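You operate a simulated robot arm through the tools that you are given. There is no shell and no other tool.

The job below is to be done with a simulated robot arm. You get a single attempt, and the scene is never put back.

## Task
Give the remote the battery with the latest year and wake it.
Fine: old one in the USED tin, cover shut, then press the green button.

The check looks at the end state, three seconds after you hand in, the way a careful person would. Anything else that was tipped, shoved, dropped, spilled or broken makes it a failure. Lids that push on must go on centred and level and be pressed home; caps that screw on are set level and turned clockwise until they are tight.

## Robot
A 6-joint arm with a fingered hand, fixed in place. Base frame: the origin is at the foot of the arm, x ahead of it, y to its left, z up. Readings come in m, rad, newtons and seconds.
It reaches about 1.346 m from its shoulder. Its first joint turns from -2.601 to 2.601 rad. Payload 3.5 kg.
The tool frame sits at the grasp point between the pads (the TCP): z along the fingers, y along the line on which they close. The tips reach 0.026 m beyond it. Largest opening 0.132 m; the body of the gripper starts 0.073 m behind the TCP. The gripper is a hand of 4 fingers: y runs from the thumb to the fingers, the wrist lies at [0, 0, -0.234] in the tool frame.
Orientation is that of the tool frame in the base frame, as a unit quaternion [x, y, z, w]. With the fingers straight down and closing along the base's y, the tool's x points along the base's -x, its y along +y and its z along -z.

## Interface
- The arm moves only by the tool arm_command. Its argument "series" is a list of rows, each a list of 6 numbers: the turn, a rotation vector about the base's x, y, z in rad, then the shift along the base's x, y, z in m. In form: [[ax, ay, az, tx, ty, tz], ...]. A call has 1 to 20 rows; each row shifts and turns the commanded pose from where the row before left it. A row lasts 0.2 s, in which the tool goes at most 0.05 m and 0.15 rad; a call with a longer step from one row to the next is refused whole. A pose out of reach is approached as far as the arm can. The call stops where the force on the tool passes 50 N (or 10 N more than at its start, if that is more) or the arm is blocked; 0.2 s more then pass. In this call time passes only in rows, and 0.2 s behind the last. The reply holds the time, the measured pose of the TCP, the force on the tool along the base axes, the opening and the grip force, in the units named above and with some noise, with the torque about the TCP (base axes, N m) and any sound that the robot's microphone picked up.
- Cameras (640 x 400 px; columns grow to the right, rows downward): "scene" is fixed at [0.2204, -0.4925, 1.4859]; the picture's right is [0.50, -0.87, 0.00], its down [-0.58, -0.34, -0.74] and it looks along [0.64, 0.37, -0.67] (base axes); focal length 310 px, centre (320, 200). "wrist" rides on the gripper at [0.068, 0.002, -0.097] in the tool frame; the picture's right is [-0.03, 1.00, 0.00], its down [-0.82, -0.02, -0.58] and it looks along [-0.58, -0.01, 0.82] (tool axes); focal length 270 px, centre (320, 200). There is no depth. A picture from a camera that has moved, and an enlarged one, comes with that camera's place and axes in the base frame and with its lens. The place of the scene camera against the robot may be out by one fixed shift of up to 0.012 m in any direction.
- snapshot(camera): a new picture of that camera. The clock stands still meanwhile.
- raise_lower(by): slides the trunk up (or, below 0, down) by that many m; the arm rides with it, the base frame stays. It gives what a move gives, with no picture.
- finger_targets(finger1, finger2, finger3, thumb_bend): sets how far each is bent, from 0 (flat) to 100 (curled in); at 30 the hand is open as for a grip, at 70 the pads meet at the TCP. One left out holds its place. A second passes; each finger stops where it meets its share of the squeeze, and holds until it gets a number again. It is the only way to open and close the hand. It gives what a move gives, with no picture; readings hold the bend of each and the force on the fingers (four entries, about 0 where the hand has none), thumb and palm.
- close_up(camera, box): a new picture of the part [left, top, right, bottom] of that camera's present view, enlarged. The clock stands still meanwhile.
- job_done(): hands the job in; it is judged then, once.

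Places have to be worked out from the pictures, the camera data and where the tool is seen. Open the gripper and draw the arm clear of the work before you hand the job in, unless the task says otherwise.

The tools are called after ">>>" by a JSON object that holds its "name" and its "arguments". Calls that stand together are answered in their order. arm_command: Moves the arm, as the interface text tells. Its arguments: {"type":"object","properties":{"series":{"type":"array","items":{"type":"array","items":{"type":"number"}}}},"required":["series"]} The other tools are called the same way: raise_lower (by) slides the trunk up or down; finger_targets (finger1, finger2, finger3, thumb_bend) moves the fingers one by one; snapshot (camera) takes a picture; close_up (camera, box) takes an enlarged picture of a part of a camera's view; job_done () hands the job in.

At the start:

```text
clock: 0.0
ee_pos: [0.6862, -0.0582, 1.0123]
ee_rot: [0.0, 1.0, -0.001, 0.0]
contact_force: [-0.3, 0.3, 0.3]
wrist_torque: [0.0, -0.02, 0.02]
gripper_width: 0.1319
gripper_force: 0.1
shape: jaw
bend: [30.0, 30.0, 30.0, 30.0]
finger forces: [0.1, 0.0, 0.0, 0.0, 0.1, 0.0]
trunk travel left (down, up): [-0.911, 0.059]
```

scene: 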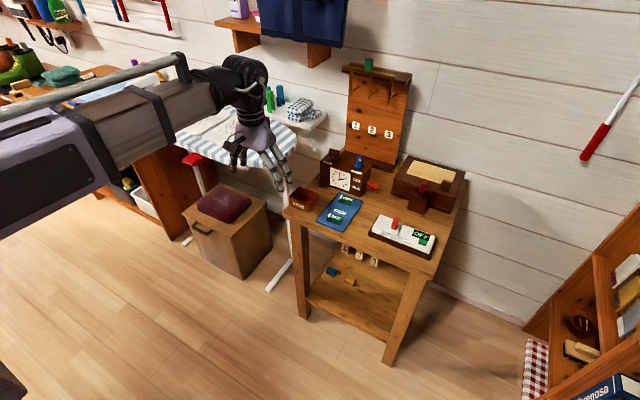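
wrist: 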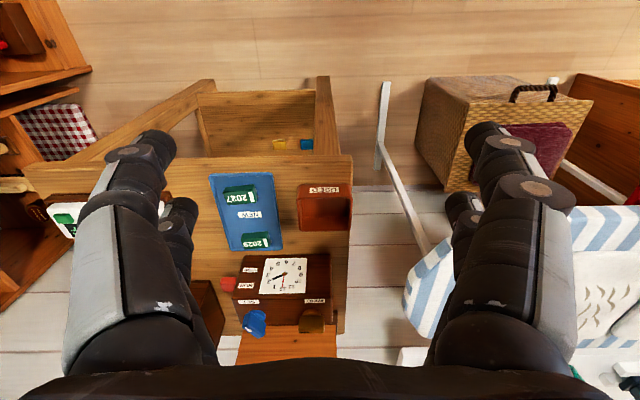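

The pictures show a small table with a tray carrying two batteries, a USED tin, a clock and a white device. I'll take enlarged pictures to identify the parts.

>>> {"name": "close_up", "arguments": {"camera": "scene", "box": [280, 170, 440, 270]}}

>>> {"name": "close_up", "arguments": {"camera": "scene", "box": [360, 200, 448, 255]}}

>>> {"name": "close_up", "arguments": {"camera": "scene", "box": [310, 140, 390, 190]}}

>>> {"name": "close_up", "arguments": {"camera": "wrist", "box": [200, 160, 360, 260]}}

>>> {"name": "close_up", "arguments": {"camera": "scene", "box": [280, 180, 376, 240]}}

```text
4.00 times, centred on (360, 220) of scene
camera zoom: at [0.2204, -0.4925, 1.4859], right [0.5, -0.87, 0.0], down [-0.58, -0.34, -0.74], along [0.64, 0.37, -0.67], focal length 1242 px, centre (160, 120)
```

zoom: 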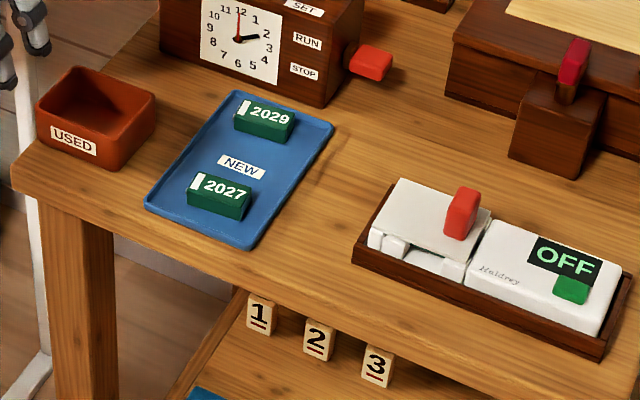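

```text
7.27 times, centred on (404, 228) of scene
camera zoom: at [0.2204, -0.4925, 1.4859], right [0.5, -0.87, 0.0], down [-0.58, -0.34, -0.74], along [0.64, 0.37, -0.67], focal length 2258 px, centre (-291, 0)
```

zoom: 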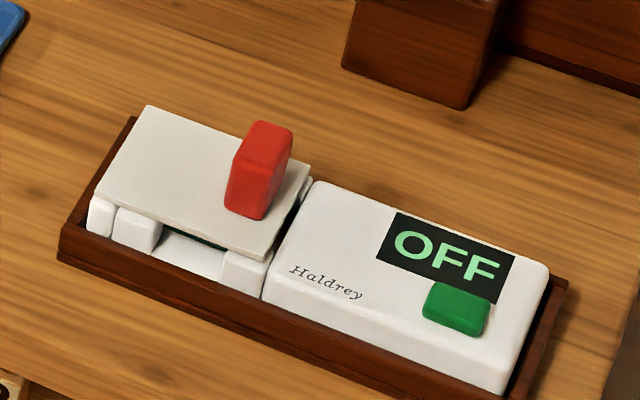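

```text
8.00 times, centred on (350, 165) of scene
camera zoom: at [0.2204, -0.4925, 1.4859], right [0.5, -0.87, 0.0], down [-0.58, -0.34, -0.74], along [0.64, 0.37, -0.67], focal length 2484 px, centre (80, 480)
```

zoom: 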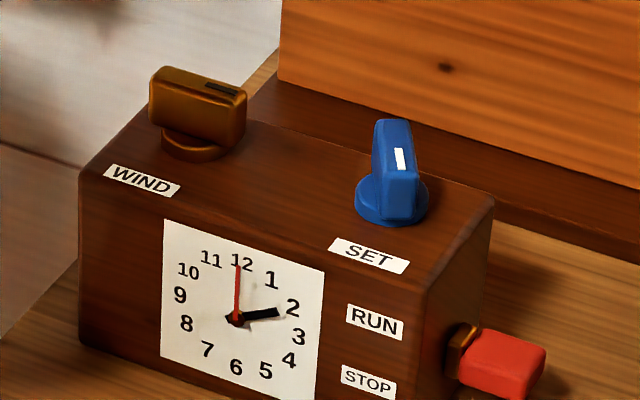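

```text
4.00 times, centred on (280, 210) of wrist
camera zoom: at [0.6192, -0.0579, 1.1096], right [0.03, 1.0, 0.0], down [0.82, -0.02, 0.58], along [0.58, -0.01, -0.82], focal length 1081 px, centre (480, 160)
```

zoom: 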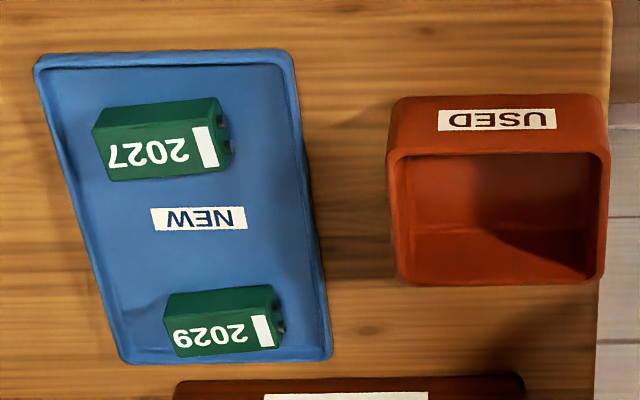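

```text
6.67 times, centred on (328, 210) of scene
camera zoom: at [0.2204, -0.4925, 1.4859], right [0.5, -0.87, 0.0], down [-0.58, -0.34, -0.74], along [0.64, 0.37, -0.67], focal length 2070 px, centre (267, 133)
```

zoom: 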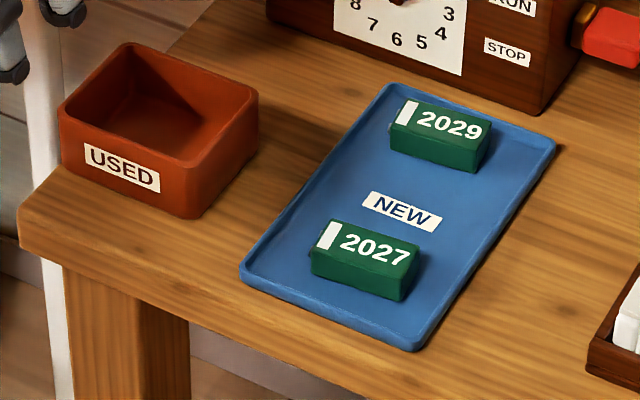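

Two batteries are visible on the NEW tray, 2027 and 2029, and the remote has a cover with a red grip. Before moving I'll check the rest of the scene for further batteries and hazards.

>>> {"name": "close_up", "arguments": {"camera": "scene", "box": [290, 230, 418, 310]}}

>>> {"name": "close_up", "arguments": {"camera": "scene", "box": [320, 50, 480, 150]}}

>>> {"name": "close_up", "arguments": {"camera": "scene", "box": [380, 140, 476, 220]}}

>>> {"name": "close_up", "arguments": {"camera": "wrist", "box": [0, 160, 240, 340]}}

>>> {"name": "close_up", "arguments": {"camera": "scene", "box": [160, 50, 340, 190]}}

```text
5.00 times, centred on (354, 270) of scene
camera zoom: at [0.2204, -0.4925, 1.4859], right [0.5, -0.87, 0.0], down [-0.58, -0.34, -0.74], along [0.64, 0.37, -0.67], focal length 1552 px, centre (150, -150)
```

zoom: 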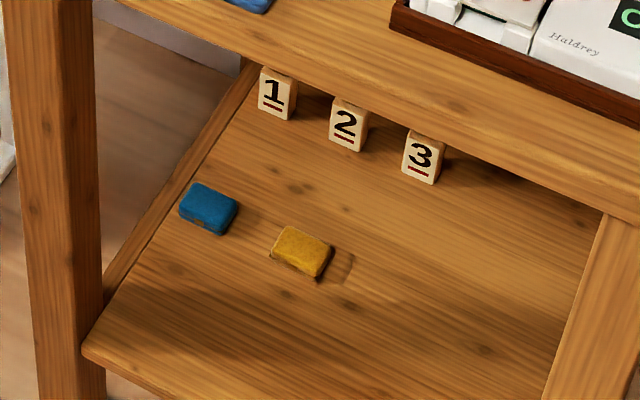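

```text
4.00 times, centred on (400, 100) of scene
camera zoom: at [0.2204, -0.4925, 1.4859], right [0.5, -0.87, 0.0], down [-0.58, -0.34, -0.74], along [0.64, 0.37, -0.67], focal length 1242 px, centre (0, 600)
```

zoom: 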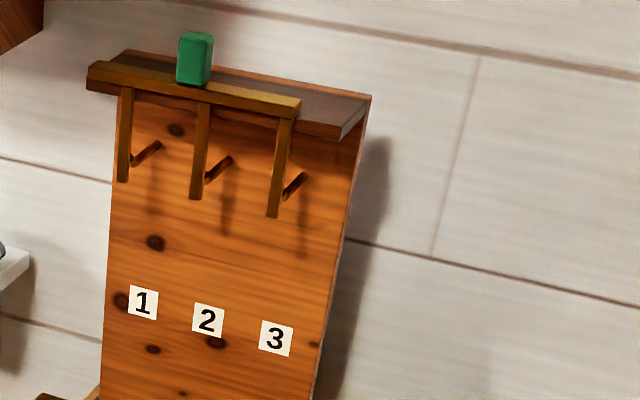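

```text
5.00 times, centred on (428, 180) of scene
camera zoom: at [0.2204, -0.4925, 1.4859], right [0.5, -0.87, 0.0], down [-0.58, -0.34, -0.74], along [0.64, 0.37, -0.67], focal length 1552 px, centre (-220, 300)
```

zoom: 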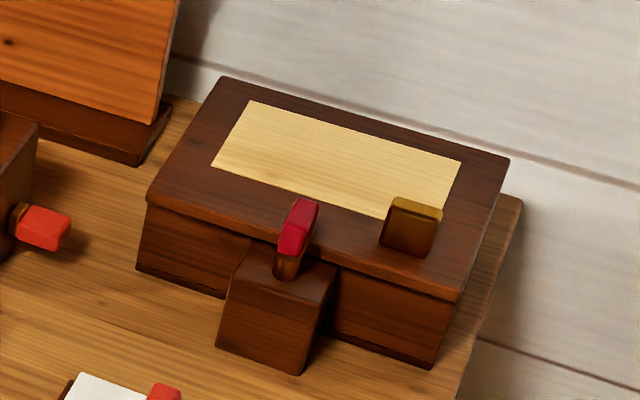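

```text
2.22 times, centred on (120, 250) of wrist
camera zoom: at [0.6192, -0.0579, 1.1096], right [0.03, 1.0, 0.0], down [0.82, -0.02, 0.58], along [0.58, -0.01, -0.82], focal length 601 px, centre (764, 89)
```

zoom: 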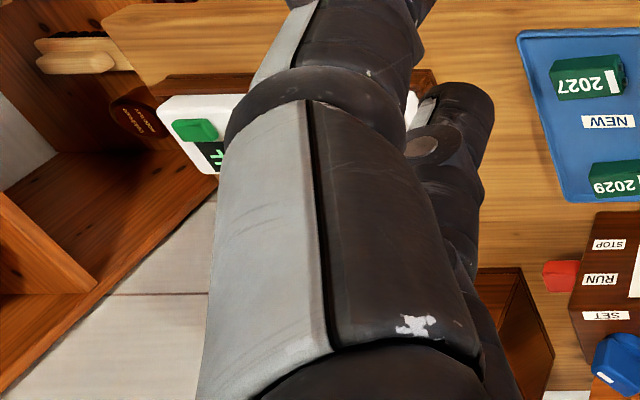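

```text
2.86 times, centred on (250, 120) of scene
camera zoom: at [0.2204, -0.4925, 1.4859], right [0.5, -0.87, 0.0], down [-0.58, -0.34, -0.74], along [0.64, 0.37, -0.67], focal length 887 px, centre (520, 429)
```

zoom: 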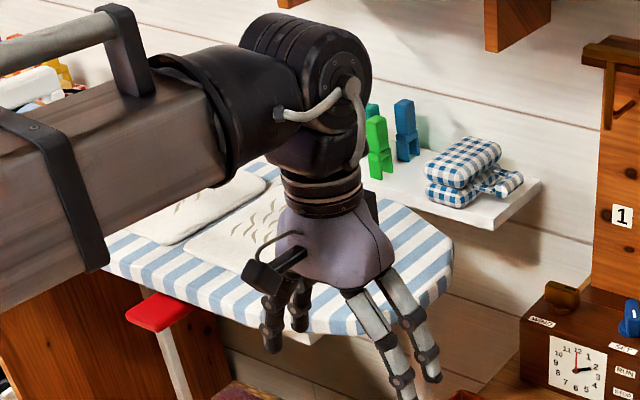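

No other batteries are visible so 2029 is the latest on the tray; the table top looks to be at about z 0.75. I'll move right (−y) above the remote to look at it with the wrist camera.

>>> {"name": "arm_command", "arguments": {"series": [[0, 0, 0, 0, -0.045, 0], [0, 0, 0, 0, -0.045, 0], [0, 0, 0, 0, -0.045, 0], [0, 0, 0, 0, -0.045, 0], [0, 0, 0, 0, -0.045, 0], [0, 0, 0, 0, -0.045, 0], [0, 0, 0, 0, -0.045, 0]]}}

>>> {"name": "snapshot", "arguments": {"camera": "wrist"}}

>>> {"name": "snapshot", "arguments": {"camera": "scene"}}

```text
clock: 1.6
ee_pos: [0.6868, -0.3758, 1.0122]
ee_rot: [-0.001, 1.0, -0.001, 0.0]
contact_force: [0.3, -0.3, 0.2]
wrist_torque: [0.0, -0.04, 0.02]
gripper_width: 0.1318
gripper_force: 0.1
shape: jaw
bend: [30.0, 30.0, 30.0, 30.0]
finger forces: [0.1, 0.0, 0.0, 0.1, 0.0, 0.1]
trunk travel left (down, up): [-0.911, 0.059]
```

```text
taken
camera wrist: at [0.6198, -0.375, 1.1095], right [0.03, 1.0, 0.0], down [0.82, -0.02, 0.58], along [0.58, -0.01, -0.82], focal length 270 px, centre (320, 200)
```

wrist: 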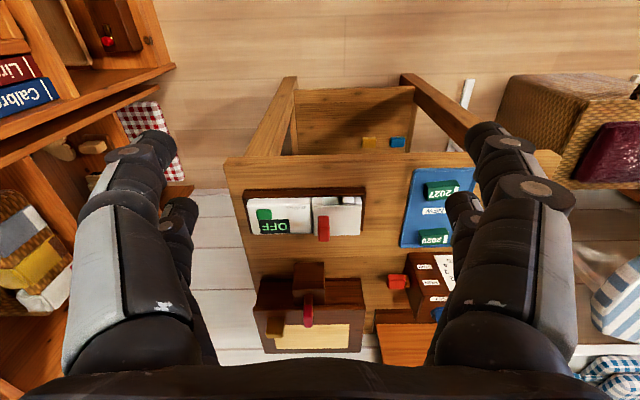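

```text
taken
```

scene: 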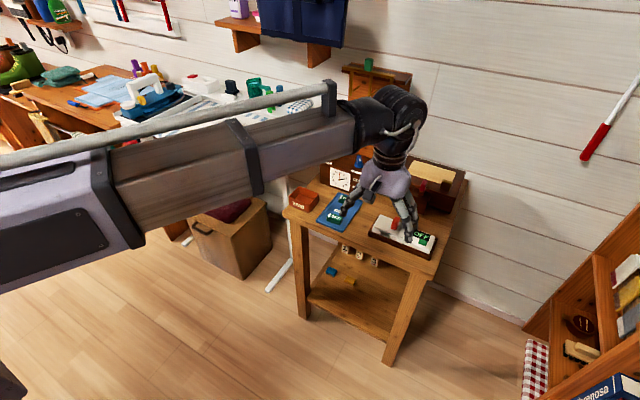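

The remote lies ahead, around x 0.87, y −0.38. I'll enlarge the wrist view of it.

>>> {"name": "close_up", "arguments": {"camera": "wrist", "box": [232, 170, 392, 270]}}

>>> {"name": "close_up", "arguments": {"camera": "wrist", "box": [300, 184, 372, 246]}}

>>> {"name": "close_up", "arguments": {"camera": "scene", "box": [320, 140, 448, 260]}}

```text
4.00 times, centred on (312, 220) of wrist
camera zoom: at [0.6198, -0.375, 1.1095], right [0.03, 1.0, 0.0], down [0.82, -0.02, 0.58], along [0.58, -0.01, -0.82], focal length 1081 px, centre (352, 120)
```

zoom: 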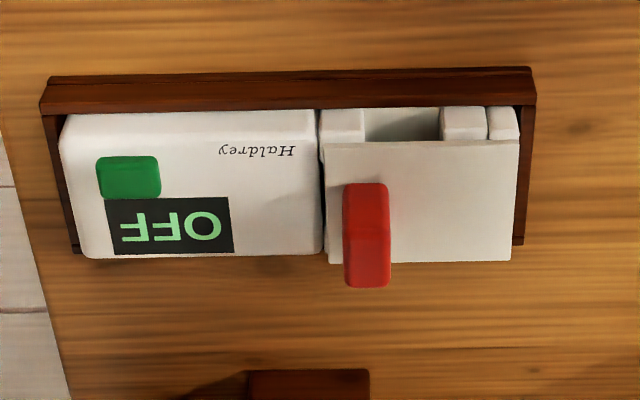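

```text
6.45 times, centred on (336, 215) of wrist
camera zoom: at [0.6198, -0.375, 1.1095], right [0.03, 1.0, 0.0], down [0.82, -0.02, 0.58], along [0.58, -0.01, -0.82], focal length 1744 px, centre (217, 103)
```

zoom: 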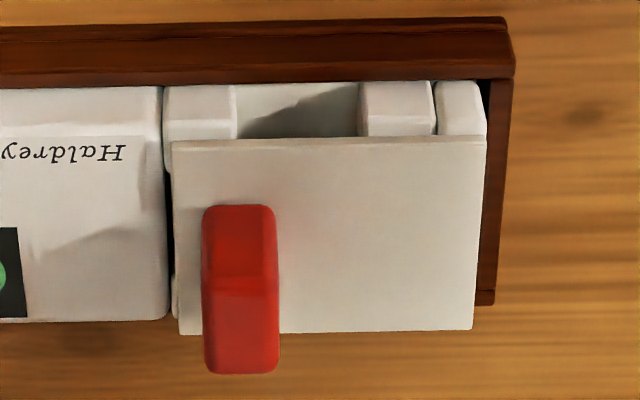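

```text
3.33 times, centred on (384, 200) of scene
camera zoom: at [0.2204, -0.4925, 1.4859], right [0.5, -0.87, 0.0], down [-0.58, -0.34, -0.74], along [0.64, 0.37, -0.67], focal length 1035 px, centre (107, 200)
```

zoom: 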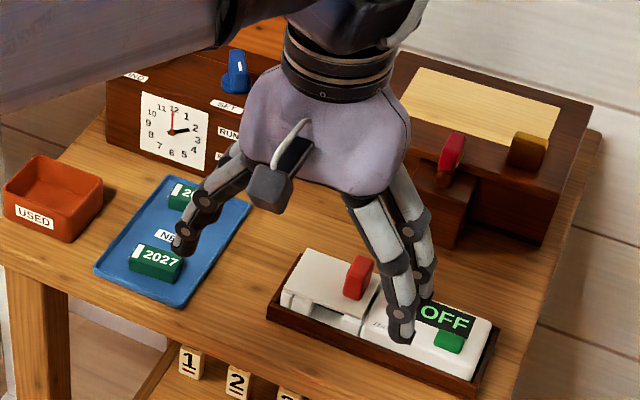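

The remote body runs y −0.39…−0.49 and its battery bay with a white cover plate and red grip y −0.32…−0.39. I need to learn how the cover is fixed, so I'll tilt the hand forward for a lower, closer view.

>>> {"name": "arm_command", "arguments": {"series": [[0, -0.1125, 0, 0.005, 0, -0.034], [0, -0.1125, 0, 0.005, 0, -0.034], [0, -0.1125, 0, 0.005, 0, -0.034], [0, -0.1125, 0, 0.005, 0, -0.034]]}}

>>> {"name": "snapshot", "arguments": {"camera": "wrist"}}

>>> {"name": "close_up", "arguments": {"camera": "wrist", "box": [200, 120, 440, 270]}}

```text
clock: 2.6
ee_pos: [0.7066, -0.3736, 1.0361]
ee_rot: [0.0, 0.975, 0.0, 0.223]
contact_force: [0.3, 0.3, 0.0]
wrist_torque: [0.01, 0.04, -0.01]
gripper_width: 0.1318
gripper_force: 0.0
shape: jaw
bend: [30.0, 30.0, 30.0, 30.0]
finger forces: [0.0, 0.0, 0.1, 0.0, 0.0, 0.1]
out of reach, approached as far as the arm can: row 1, 2, 3, 4
trunk travel left (down, up): [-0.911, 0.059]
```

```text
taken
camera wrist: at [0.6037, -0.3735, 1.0936], right [0.02, 1.0, 0.01], down [0.48, -0.02, 0.88], along [0.88, -0.01, -0.48], focal length 270 px, centre (320, 200)
```

wrist: 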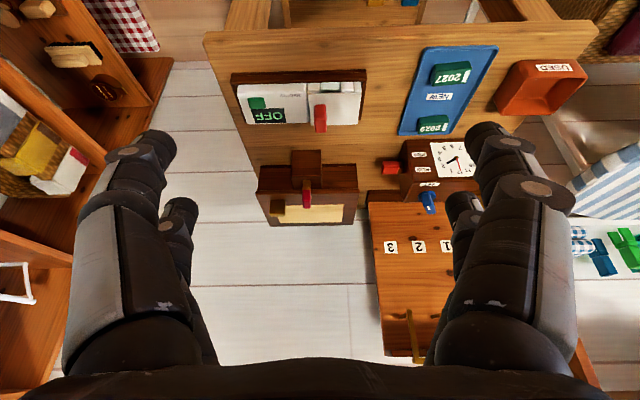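

```text
2.67 times, centred on (320, 195) of wrist
camera zoom: at [0.6037, -0.3735, 1.0936], right [0.02, 1.0, 0.01], down [0.48, -0.02, 0.88], along [0.88, -0.01, -0.48], focal length 721 px, centre (320, 213)
```

zoom: 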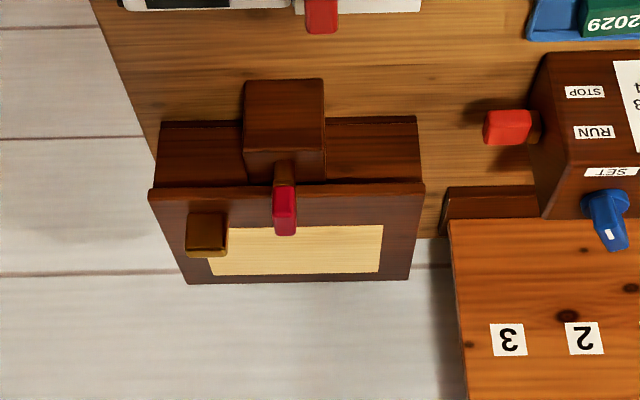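

The tilted pose was out of reach low down, so the trunk must come lower. I'll lower the trunk by 0.1 m (hand is ~0.25 m above the table) and see how the pose reads.

>>> {"name": "raise_lower", "arguments": {"by": -0.1}}

>>> {"name": "snapshot", "arguments": {"camera": "scene"}}

>>> {"name": "snapshot", "arguments": {"camera": "wrist"}}

```text
clock: 3.9
ee_pos: [0.7062, -0.3744, 0.9358]
ee_rot: [-0.001, 0.975, 0.001, 0.224]
contact_force: [0.3, 0.7, -0.3]
wrist_torque: [-0.02, 0.04, -0.05]
gripper_width: 0.1321
gripper_force: 0.2
shape: jaw
bend: [30.0, 30.0, 30.0, 30.0]
finger forces: [0.0, 0.0, 0.0, 0.0, 0.0, 0.0]
trunk travel left (down, up): [-0.811, 0.159]
```

```text
taken
```

scene: 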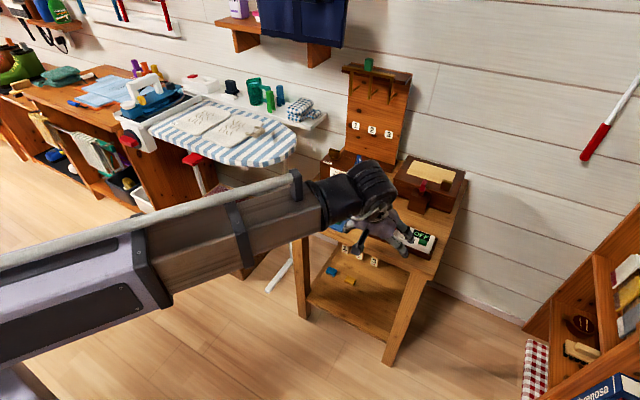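

```text
taken
camera wrist: at [0.604, -0.3736, 0.9936], right [0.02, 1.0, 0.01], down [0.48, -0.02, 0.88], along [0.87, -0.01, -0.48], focal length 270 px, centre (320, 200)
```

wrist: 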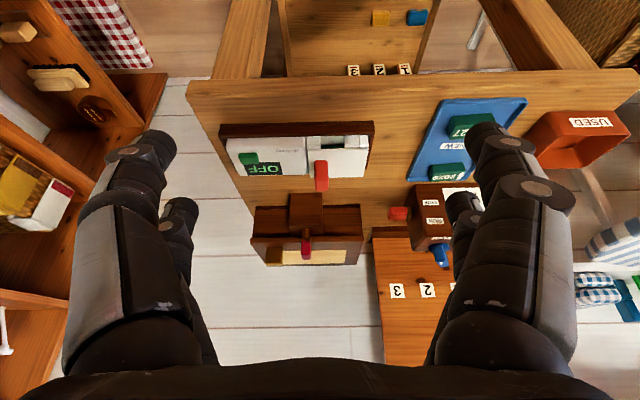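

The pose follows the trunk one to one. I'll lower a further 0.06 m and look closely at the cover.

>>> {"name": "raise_lower", "arguments": {"by": -0.06}}

>>> {"name": "close_up", "arguments": {"camera": "wrist", "box": [200, 90, 408, 220]}}

>>> {"name": "close_up", "arguments": {"camera": "wrist", "box": [296, 120, 392, 210]}}

```text
clock: 4.9
ee_pos: [0.7064, -0.3732, 0.8767]
ee_rot: [0.0, 0.975, 0.0, 0.224]
contact_force: [-0.2, 0.3, 0.0]
wrist_torque: [0.01, -0.01, -0.01]
gripper_width: 0.1319
gripper_force: 0.1
shape: jaw
bend: [30.0, 30.0, 30.0, 30.0]
finger forces: [0.1, 0.0, 0.0, 0.0, 0.0, 0.0]
trunk travel left (down, up): [-0.751, 0.219]
```

```text
3.08 times, centred on (304, 155) of wrist
camera zoom: at [0.604, -0.3736, 0.9335], right [0.02, 1.0, 0.01], down [0.48, -0.02, 0.88], along [0.87, -0.01, -0.48], focal length 832 px, centre (369, 338)
```

zoom: 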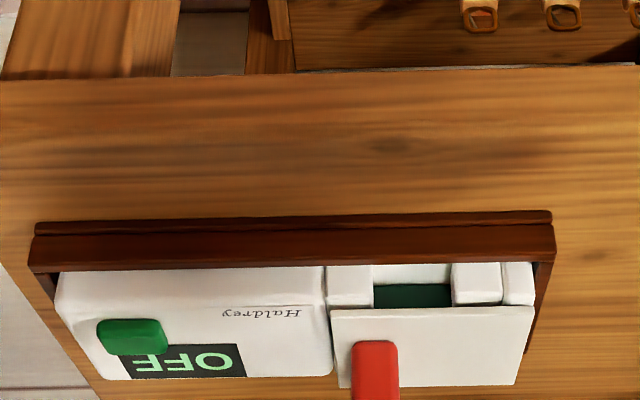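

```text
4.44 times, centred on (344, 165) of wrist
camera zoom: at [0.604, -0.3736, 0.9335], right [0.02, 1.0, 0.01], down [0.48, -0.02, 0.88], along [0.87, -0.01, -0.48], focal length 1201 px, centre (213, 356)
```

zoom: 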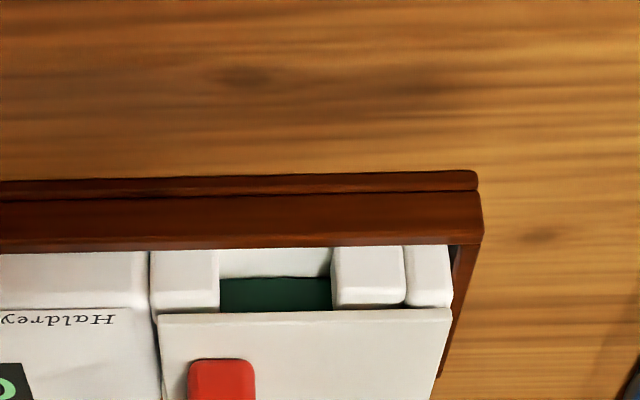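

A dark green old battery sits in the bay under the plate, which rests on white pillars. I'll lower another 0.06 m (the hand stays in front of the table edge at x≈0.78) to look under and along the plate.

>>> {"name": "raise_lower", "arguments": {"by": -0.06}}

>>> {"name": "close_up", "arguments": {"camera": "wrist", "box": [200, 100, 408, 230]}}

>>> {"name": "close_up", "arguments": {"camera": "wrist", "box": [300, 130, 396, 190]}}

```text
clock: 5.9
ee_pos: [0.7062, -0.3735, 0.8159]
ee_rot: [0.0, 0.975, -0.001, 0.223]
contact_force: [0.3, 0.4, 0.7]
wrist_torque: [-0.03, 0.01, 0.02]
gripper_width: 0.1319
gripper_force: 0.1
shape: jaw
bend: [30.0, 30.0, 30.0, 30.0]
finger forces: [0.1, 0.0, 0.0, 0.0, 0.1, 0.1]
trunk travel left (down, up): [-0.691, 0.279]
```

```text
3.08 times, centred on (304, 165) of wrist
camera zoom: at [0.604, -0.3736, 0.8735], right [0.02, 1.0, 0.01], down [0.48, -0.02, 0.88], along [0.87, -0.01, -0.48], focal length 832 px, centre (369, 308)
```

zoom: 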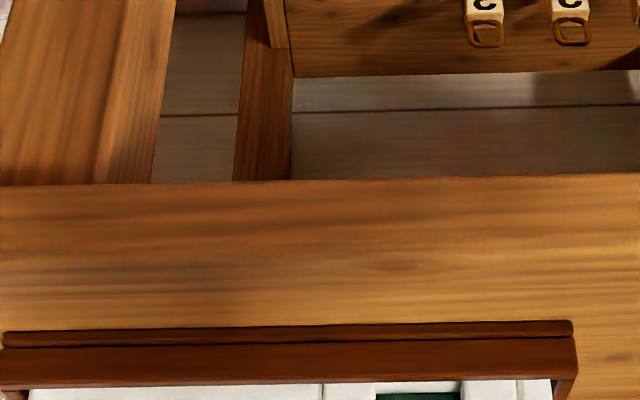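

```text
6.67 times, centred on (348, 160) of wrist
camera zoom: at [0.604, -0.3736, 0.8735], right [0.02, 1.0, 0.01], down [0.48, -0.02, 0.88], along [0.87, -0.01, -0.48], focal length 1802 px, centre (133, 467)
```

zoom: 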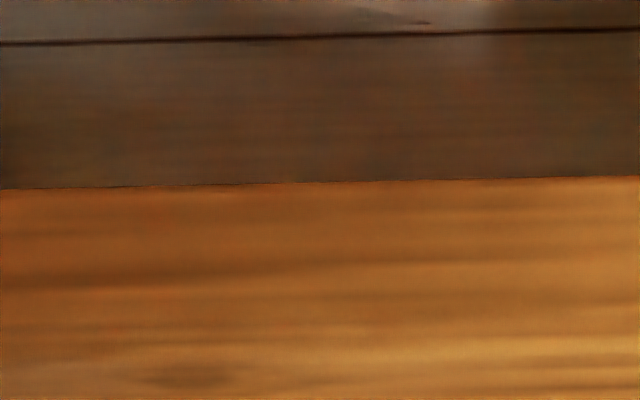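

The remote moved lower in the frame than my box. I'll take the right part of the view.

>>> {"name": "close_up", "arguments": {"camera": "wrist", "box": [192, 190, 400, 320]}}

>>> {"name": "close_up", "arguments": {"camera": "wrist", "box": [290, 205, 402, 275]}}

>>> {"name": "close_up", "arguments": {"camera": "scene", "box": [310, 150, 470, 260]}}

```text
3.08 times, centred on (296, 255) of wrist
camera zoom: at [0.604, -0.3736, 0.8735], right [0.02, 1.0, 0.01], down [0.48, -0.02, 0.88], along [0.87, -0.01, -0.48], focal length 832 px, centre (394, 31)
```

zoom: 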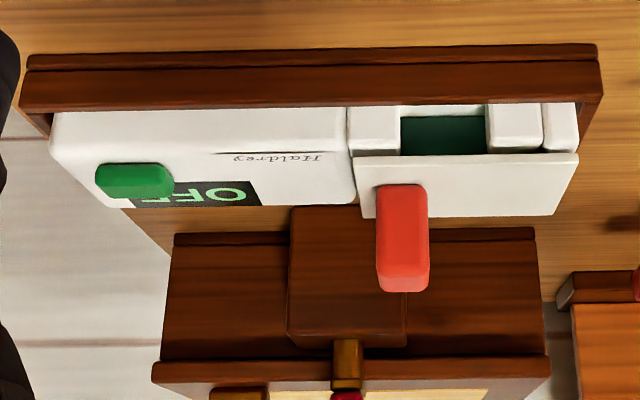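

```text
5.71 times, centred on (346, 240) of wrist
camera zoom: at [0.604, -0.3736, 0.8735], right [0.02, 1.0, 0.01], down [0.48, -0.02, 0.88], along [0.87, -0.01, -0.48], focal length 1544 px, centre (171, -29)
```

zoom: 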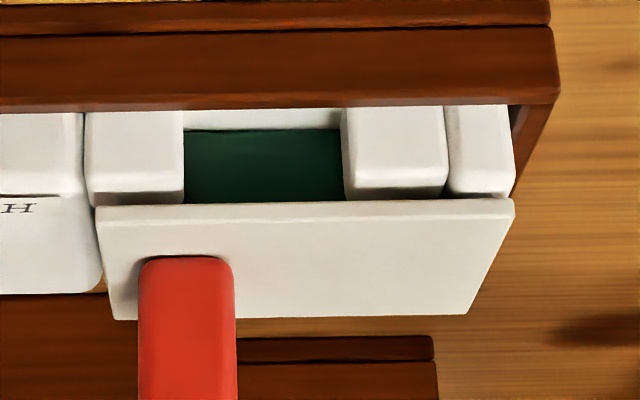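

```text
3.64 times, centred on (390, 205) of scene
camera zoom: at [0.2204, -0.4925, 1.4859], right [0.5, -0.87, 0.0], down [-0.58, -0.34, -0.74], along [0.64, 0.37, -0.67], focal length 1129 px, centre (66, 182)
```

zoom: 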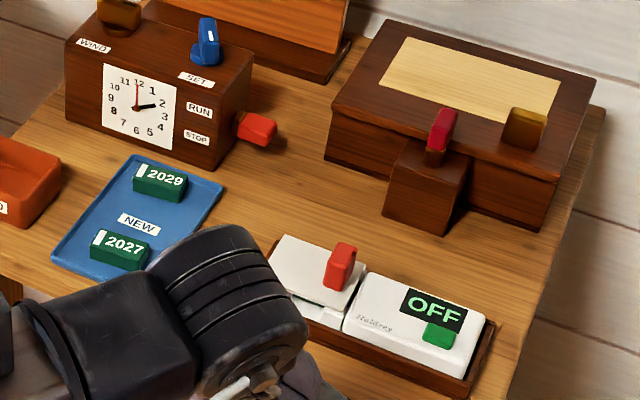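

The plate's top (z≈0.78) is about flush with the remote body, it sits at x≈0.865–0.925 leaving a slot where the old battery shows. I'll raise the trunk and level the hand again, then check what each finger does.

>>> {"name": "raise_lower", "arguments": {"by": 0.12}}

>>> {"name": "arm_command", "arguments": {"series": [[0, 0, 0, 0, 0, 0.005]]}}

```text
clock: 7.4
ee_pos: [0.7067, -0.3741, 0.9364]
ee_rot: [0.0, 0.975, 0.001, 0.223]
contact_force: [-0.5, -0.2, 0.6]
wrist_torque: [-0.02, 0.03, 0.03]
gripper_width: 0.1318
gripper_force: 0.0
shape: jaw
bend: [30.0, 30.0, 30.0, 30.0]
finger forces: [0.0, 0.0, 0.0, 0.0, 0.0, 0.1]
trunk travel left (down, up): [-0.811, 0.159]
```

```text
clock: 7.8
ee_pos: [0.7079, -0.3739, 0.9359]
ee_rot: [0.0, 0.975, 0.0, 0.223]
contact_force: [0.0, -0.9, -0.8]
wrist_torque: [0.0, -0.03, -0.01]
gripper_width: 0.132
gripper_force: 0.1
shape: jaw
bend: [30.0, 30.0, 30.0, 30.0]
finger forces: [0.0, 0.0, 0.1, 0.1, 0.0, 0.0]
out of reach, approached as far as the arm can: row 1
trunk travel left (down, up): [-0.811, 0.159]
```

The commanded pose lies below what the arm can reach at this trunk height. I'll command upward and untilt until the pose is reached again.

>>> {"name": "arm_command", "arguments": {"series": [[0, 0.1125, 0, 0, 0, 0.04], [0, 0.1125, 0, 0, 0, 0.04], [0, 0.1125, 0, 0, 0, 0.04], [0, 0.1125, 0, 0, 0, 0.04]]}}

```text
clock: 8.8
ee_pos: [0.7072, -0.3741, 0.9122]
ee_rot: [0.0, 1.0, 0.0, -0.002]
contact_force: [-0.3, -0.5, 0.2]
wrist_torque: [-0.02, -0.04, -0.03]
gripper_width: 0.1318
gripper_force: 0.1
shape: jaw
bend: [30.0, 30.0, 30.0, 30.0]
finger forces: [0.0, 0.0, 0.0, 0.0, 0.0, 0.1]
out of reach, approached as far as the arm can: row 1, 2, 3, 4
trunk travel left (down, up): [-0.811, 0.159]
```

Still below reach; I'll keep commanding upward step by step and watch when the measured height starts to follow.

>>> {"name": "arm_command", "arguments": {"series": [[0, 0, 0, 0, 0, 0.04], [0, 0, 0, 0, 0, 0.04]]}}

>>> {"name": "arm_command", "arguments": {"series": [[0, 0, 0, 0, 0, 0.04], [0, 0, 0, 0, 0, 0.04]]}}

```text
clock: 9.4
ee_pos: [0.7066, -0.3745, 0.9126]
ee_rot: [0.001, 1.0, 0.0, 0.0]
contact_force: [-0.7, -0.3, 0.2]
wrist_torque: [-0.03, 0.0, -0.02]
gripper_width: 0.1319
gripper_force: 0.0
shape: jaw
bend: [30.0, 30.0, 30.0, 30.0]
finger forces: [0.0, 0.0, 0.1, 0.1, 0.0, 0.1]
out of reach, approached as far as the arm can: row 1, 2
trunk travel left (down, up): [-0.811, 0.159]
```

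```text
clock: 10.0
ee_pos: [0.7076, -0.3738, 0.9122]
ee_rot: [0.0, 1.0, 0.0, 0.0]
contact_force: [0.2, -0.4, 0.4]
wrist_torque: [0.01, -0.03, -0.01]
gripper_width: 0.132
gripper_force: 0.0
shape: jaw
bend: [30.0, 30.0, 30.0, 30.0]
finger forces: [0.0, 0.0, 0.0, 0.0, 0.1, 0.0]
out of reach, approached as far as the arm can: row 1, 2
trunk travel left (down, up): [-0.811, 0.159]
```

The arm cannot change height at all by itself: vertical motion comes only from the trunk. I'll test with a null row whether a height error remains in the commanded pose.

>>> {"name": "arm_command", "arguments": {"series": [[0, 0, 0, 0, 0, 0]]}}

>>> {"name": "arm_command", "arguments": {"series": [[0, 0, 0, 0, 0, -0.05], [0, 0, 0, 0, 0, -0.05], [0, 0, 0, 0, 0, -0.05], [0, 0, 0, 0, 0, -0.039]]}}

>>> {"name": "arm_command", "arguments": {"series": [[0, 0, 0, 0, 0, 0]]}}

```text
clock: 10.4
ee_pos: [0.7065, -0.374, 0.9126]
ee_rot: [0.0, 1.0, 0.001, -0.001]
contact_force: [0.4, 0.0, 0.3]
wrist_torque: [0.0, -0.03, 0.01]
gripper_width: 0.1318
gripper_force: 0.1
shape: jaw
bend: [30.0, 30.0, 30.0, 30.0]
finger forces: [0.0, 0.0, 0.1, 0.1, 0.1, 0.0]
trunk travel left (down, up): [-0.811, 0.159]
```

```text
clock: 11.4
ee_pos: [0.7076, -0.374, 0.9123]
ee_rot: [0.0, 1.0, 0.0, 0.0]
contact_force: [-0.3, -0.4, 0.0]
wrist_torque: [0.01, 0.0, 0.02]
gripper_width: 0.132
gripper_force: 0.1
shape: jaw
bend: [30.0, 30.0, 30.0, 30.0]
finger forces: [0.0, 0.0, 0.1, 0.0, 0.0, 0.1]
out of reach, approached as far as the arm can: row 1, 2, 3, 4
trunk travel left (down, up): [-0.811, 0.159]
```

```text
clock: 11.8
ee_pos: [0.7082, -0.3748, 0.9132]
ee_rot: [0.0, 1.0, 0.0, 0.0]
contact_force: [0.3, 0.2, 0.3]
wrist_torque: [-0.02, 0.01, -0.03]
gripper_width: 0.1318
gripper_force: 0.0
shape: jaw
bend: [30.0, 30.0, 30.0, 30.0]
finger forces: [0.1, 0.0, 0.0, 0.0, 0.1, 0.1]
trunk travel left (down, up): [-0.811, 0.159]
```

Good: the commanded pose resyncs each call, only the height is the trunk's. Now I'll learn the fingers: bend finger1 alone and look.

>>> {"name": "finger_targets", "arguments": {"finger1": 55}}

>>> {"name": "snapshot", "arguments": {"camera": "wrist"}}

>>> {"name": "finger_targets", "arguments": {"finger1": 0, "finger2": 55}}

>>> {"name": "snapshot", "arguments": {"camera": "wrist"}}

>>> {"name": "finger_targets", "arguments": {"finger2": 30, "finger3": 55, "thumb_bend": 55}}

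>>> {"name": "snapshot", "arguments": {"camera": "wrist"}}

```text
clock: 12.8
ee_pos: [0.7068, -0.3745, 0.9117]
ee_rot: [0.0, 1.0, 0.001, 0.0]
contact_force: [-0.6, 0.1, -1.1]
wrist_torque: [-0.02, -0.01, 0.01]
gripper_width: 0.0913
gripper_force: 0.1
shape: fingers
bend: [55.0, 30.0, 30.0, 30.0]
finger forces: [0.0, 0.1, 0.1, 0.1, 0.0, 0.0]
trunk travel left (down, up): [-0.811, 0.159]
```

```text
taken
camera wrist: at [0.6393, -0.3737, 1.0097], right [0.03, 1.0, 0.0], down [0.82, -0.02, 0.58], along [0.58, -0.01, -0.82], focal length 270 px, centre (320, 200)
```

wrist: 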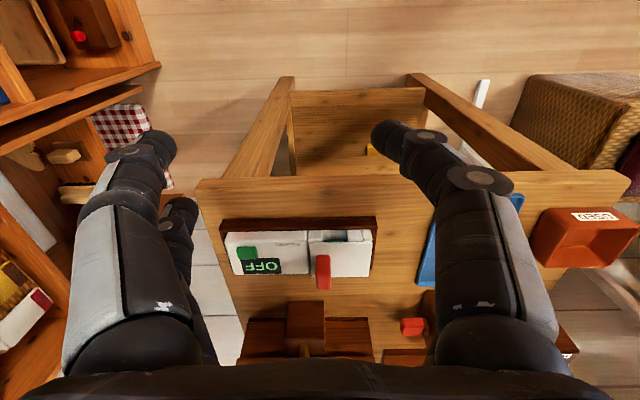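

```text
clock: 13.8
ee_pos: [0.708, -0.3738, 0.912]
ee_rot: [-0.001, 1.0, 0.0, 0.001]
contact_force: [-0.7, -0.3, -0.6]
wrist_torque: [0.01, 0.02, 0.01]
gripper_width: 0.1631
gripper_force: 0.2
shape: fingers
bend: [0.0, 55.0, 30.0, 30.0]
finger forces: [0.0, 0.1, 0.1, 0.0, 0.1, 0.0]
trunk travel left (down, up): [-0.811, 0.159]
```

```text
taken
camera wrist: at [0.6393, -0.3737, 1.0097], right [0.03, 1.0, 0.0], down [0.82, -0.02, 0.58], along [0.58, -0.01, -0.82], focal length 270 px, centre (320, 200)
```

wrist: 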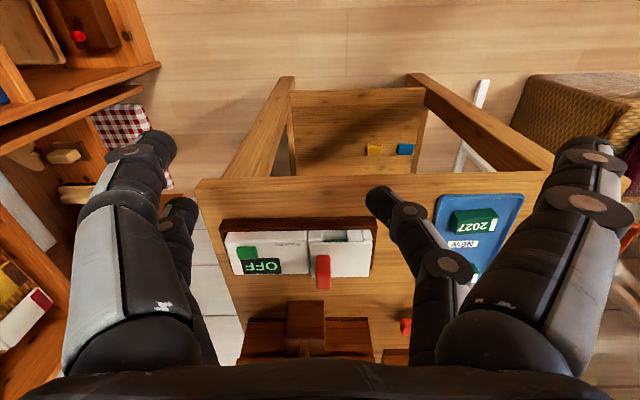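

```text
clock: 14.8
ee_pos: [0.7065, -0.3736, 0.9127]
ee_rot: [0.0, 1.0, 0.0, 0.0]
contact_force: [0.4, 0.0, 0.1]
wrist_torque: [-0.02, 0.01, 0.0]
gripper_width: 0.1229
gripper_force: 0.0
shape: fingers
bend: [0.0, 30.0, 55.0, 55.0]
finger forces: [0.0, 0.1, 0.1, 0.1, 0.0, 0.0]
trunk travel left (down, up): [-0.811, 0.159]
```

```text
taken
camera wrist: at [0.6393, -0.3737, 1.0097], right [0.03, 1.0, 0.0], down [0.82, -0.02, 0.58], along [0.58, -0.01, -0.82], focal length 270 px, centre (320, 200)
```

wrist: 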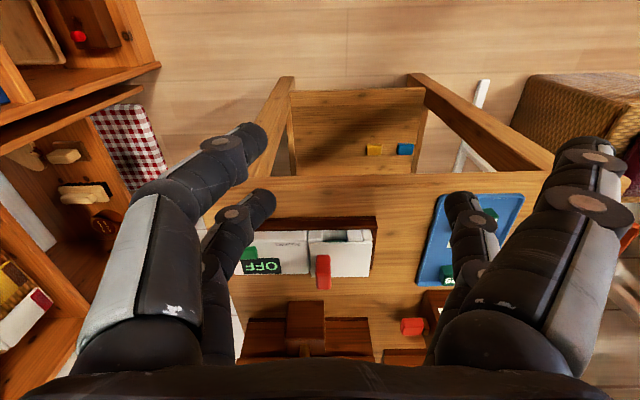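

Finger1 and finger2 are on the +y side (near/far from the camera). Now I'll separate thumb from finger3.

>>> {"name": "finger_targets", "arguments": {"finger1": 30, "finger3": 30, "thumb_bend": 55}}

>>> {"name": "snapshot", "arguments": {"camera": "wrist"}}

>>> {"name": "close_up", "arguments": {"camera": "scene", "box": [310, 130, 470, 260]}}

```text
clock: 15.8
ee_pos: [0.7058, -0.374, 0.9137]
ee_rot: [0.0, 1.0, 0.0, 0.0]
contact_force: [-0.5, 0.3, 0.0]
wrist_torque: [-0.03, 0.05, 0.01]
gripper_width: 0.0917
gripper_force: 0.1
shape: fingers
bend: [30.0, 30.0, 30.0, 55.0]
finger forces: [0.1, 0.0, 0.0, 0.0, 0.1, 0.0]
trunk travel left (down, up): [-0.811, 0.159]
```

```text
taken
camera wrist: at [0.6393, -0.3737, 1.0097], right [0.03, 1.0, 0.0], down [0.82, -0.02, 0.58], along [0.58, -0.01, -0.82], focal length 270 px, centre (320, 200)
```

wrist: 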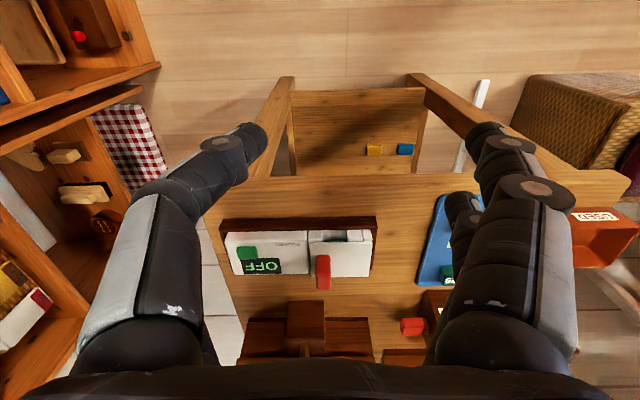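

```text
3.08 times, centred on (390, 195) of scene
camera zoom: at [0.2204, -0.4925, 1.4859], right [0.5, -0.87, 0.0], down [-0.58, -0.34, -0.74], along [0.64, 0.37, -0.67], focal length 955 px, centre (105, 215)
```

zoom: 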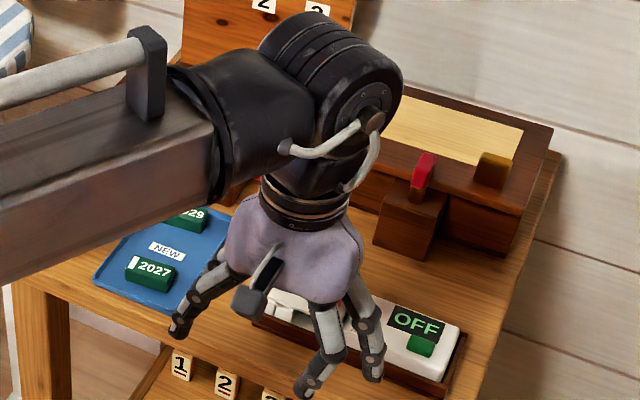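

Mapping: thumb (near) and finger3 (far) on −y, finger1 (near) and finger2 (far) on +y. I'll raise 0.1 m, then yaw −90° and move to view the remote from the +y side.

>>> {"name": "finger_targets", "arguments": {"thumb_bend": 30}}

>>> {"name": "raise_lower", "arguments": {"by": 0.08}}

>>> {"name": "arm_command", "arguments": {"series": [[0, 0, -0.14, 0.014, 0.012, 0], [0, 0, -0.14, 0.014, 0.012, 0], [0, 0, -0.14, 0.014, 0.012, 0], [0, 0, -0.14, 0.014, 0.012, 0], [0, 0, -0.14, 0.014, 0.012, 0], [0, 0, -0.14, 0.014, 0.012, 0], [0, 0, -0.14, 0.014, 0.012, 0], [0, 0, -0.14, 0.014, 0.012, 0], [0, 0, -0.14, 0.014, 0.012, 0], [0, 0, -0.14, 0.014, 0.012, 0], [0, 0, -0.14, 0.014, 0.012, 0], [0, 0, -0.03, 0.014, 0.012, 0]]}}

>>> {"name": "snapshot", "arguments": {"camera": "wrist"}}

>>> {"name": "snapshot", "arguments": {"camera": "scene"}}

```text
clock: 16.8
ee_pos: [0.7066, -0.3734, 0.9121]
ee_rot: [0.001, 1.0, 0.0, 0.0]
contact_force: [0.2, 0.2, -0.3]
wrist_torque: [0.03, 0.0, 0.0]
gripper_width: 0.1332
gripper_force: 0.0
shape: fingers
bend: [30.0, 30.0, 30.0, 30.0]
finger forces: [0.0, 0.0, 0.0, 0.0, 0.1, 0.1]
trunk travel left (down, up): [-0.811, 0.159]
```

```text
clock: 18.0
ee_pos: [0.7072, -0.3751, 0.9932]
ee_rot: [0.001, 1.0, 0.0, 0.0]
contact_force: [-0.5, 0.1, -0.2]
wrist_torque: [0.02, -0.03, 0.03]
gripper_width: 0.1333
gripper_force: 0.1
shape: fingers
bend: [30.0, 30.0, 30.0, 30.0]
finger forces: [0.0, 0.0, 0.0, 0.0, 0.0, 0.1]
trunk travel left (down, up): [-0.891, 0.079]
```

```text
clock: 20.6
ee_pos: [0.8734, -0.2297, 0.9921]
ee_rot: [0.707, 0.707, 0.0, 0.0]
contact_force: [0.1, 0.0, 0.3]
wrist_torque: [-0.01, 0.01, -0.01]
gripper_width: 0.1332
gripper_force: 0.1
shape: fingers
bend: [30.0, 30.0, 30.0, 30.0]
finger forces: [0.0, 0.0, 0.1, 0.1, 0.1, 0.0]
trunk travel left (down, up): [-0.891, 0.079]
```

```text
taken
camera wrist: at [0.8775, -0.1627, 1.0896], right [1.0, -0.03, 0.0], down [-0.02, -0.82, 0.58], along [-0.02, -0.58, -0.82], focal length 270 px, centre (320, 200)
```

wrist: 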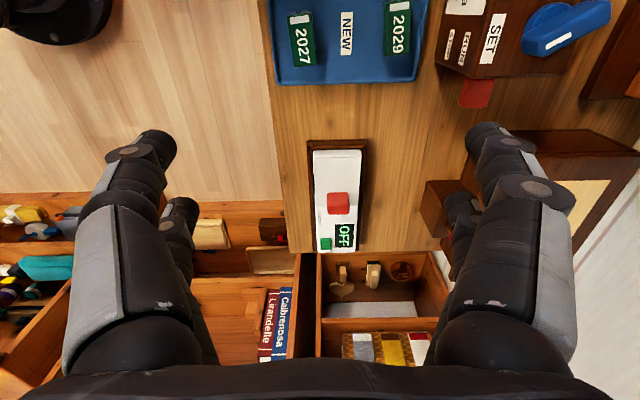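

```text
taken
```

scene: 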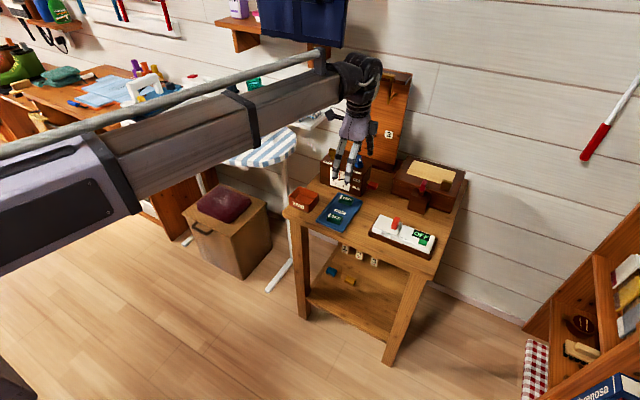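

Yaw works. I'll enlarge the remote from this +y side viewpoint.

>>> {"name": "close_up", "arguments": {"camera": "wrist", "box": [288, 130, 388, 260]}}

>>> {"name": "close_up", "arguments": {"camera": "wrist", "box": [300, 135, 380, 225]}}

>>> {"name": "close_up", "arguments": {"camera": "scene", "box": [360, 200, 448, 260]}}

```text
3.08 times, centred on (338, 195) of wrist
camera zoom: at [0.8775, -0.1627, 1.0896], right [1.0, -0.03, 0.0], down [-0.02, -0.82, 0.58], along [-0.02, -0.58, -0.82], focal length 832 px, centre (265, 215)
```

zoom: 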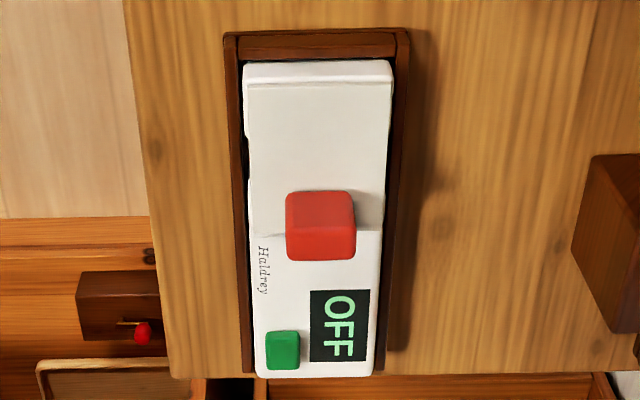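

```text
4.44 times, centred on (340, 180) of wrist
camera zoom: at [0.8775, -0.1627, 1.0896], right [1.0, -0.03, 0.0], down [-0.02, -0.82, 0.58], along [-0.02, -0.58, -0.82], focal length 1201 px, centre (231, 289)
```

zoom: 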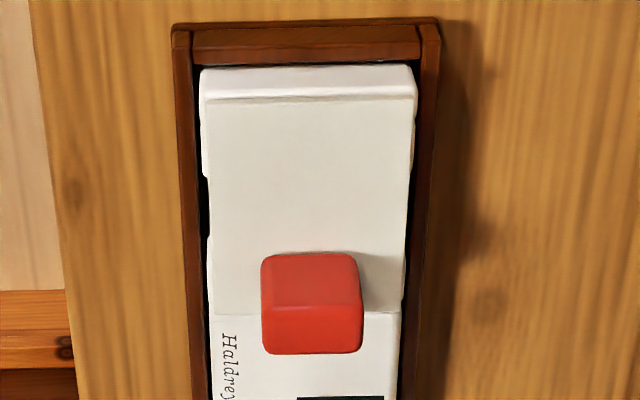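

```text
6.67 times, centred on (404, 230) of scene
camera zoom: at [0.2204, -0.4925, 1.4859], right [0.5, -0.87, 0.0], down [-0.58, -0.34, -0.74], along [0.64, 0.37, -0.67], focal length 2070 px, centre (-240, 0)
```

zoom: 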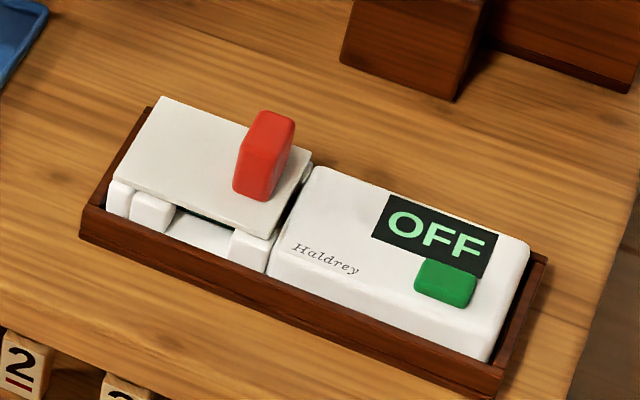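

The plate covers the bay fully (x 0.865–0.923, top z≈0.780) and the red grip stands at about (0.894, −0.378), 16 mm wide in y, top z≈0.806. I want to know whether it is hinged, sliding or loose, so I'll zoom in harder on its edges.

>>> {"name": "close_up", "arguments": {"camera": "scene", "box": [388, 208, 412, 240]}}

>>> {"name": "close_up", "arguments": {"camera": "scene", "box": [368, 208, 404, 242]}}

>>> {"name": "close_up", "arguments": {"camera": "wrist", "box": [304, 140, 344, 170]}}

>>> {"name": "close_up", "arguments": {"camera": "wrist", "box": [332, 140, 382, 220]}}

```text
12.50 times, centred on (400, 224) of scene
camera zoom: at [0.2204, -0.4925, 1.4859], right [0.5, -0.87, 0.0], down [-0.58, -0.34, -0.74], along [0.64, 0.37, -0.67], focal length 3880 px, centre (-680, -100)
```

zoom: 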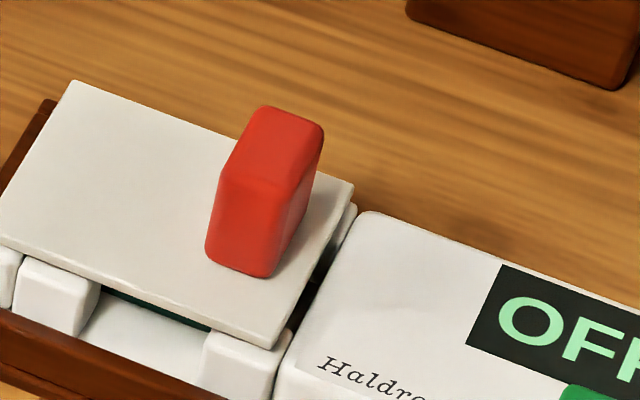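

```text
11.76 times, centred on (386, 225) of scene
camera zoom: at [0.2204, -0.4925, 1.4859], right [0.5, -0.87, 0.0], down [-0.58, -0.34, -0.74], along [0.64, 0.37, -0.67], focal length 3652 px, centre (-456, -94)
```

zoom: 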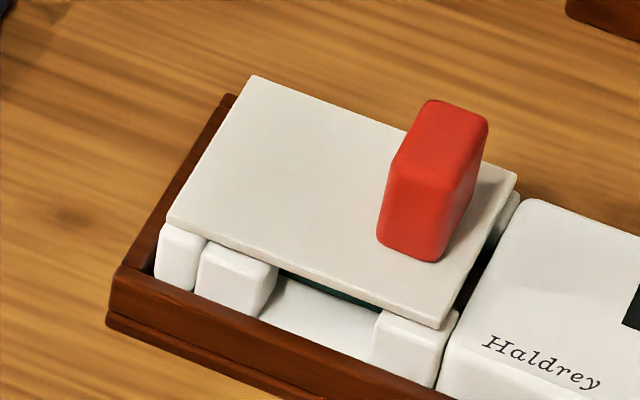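

```text
13.33 times, centred on (324, 155) of wrist
camera zoom: at [0.8775, -0.1627, 1.0896], right [1.0, -0.03, 0.0], down [-0.02, -0.82, 0.58], along [-0.02, -0.58, -0.82], focal length 3604 px, centre (267, 800)
```

zoom: 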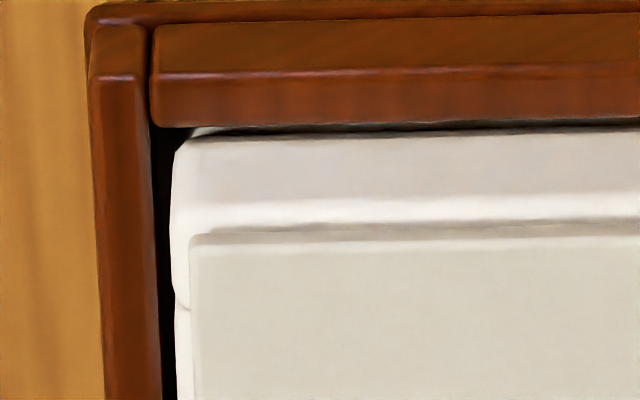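

```text
5.00 times, centred on (357, 180) of wrist
camera zoom: at [0.8775, -0.1627, 1.0896], right [1.0, -0.03, 0.0], down [-0.02, -0.82, 0.58], along [-0.02, -0.58, -0.82], focal length 1351 px, centre (135, 300)
```

zoom: 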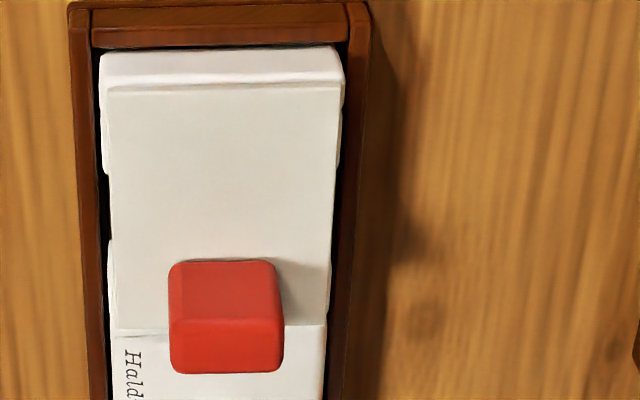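

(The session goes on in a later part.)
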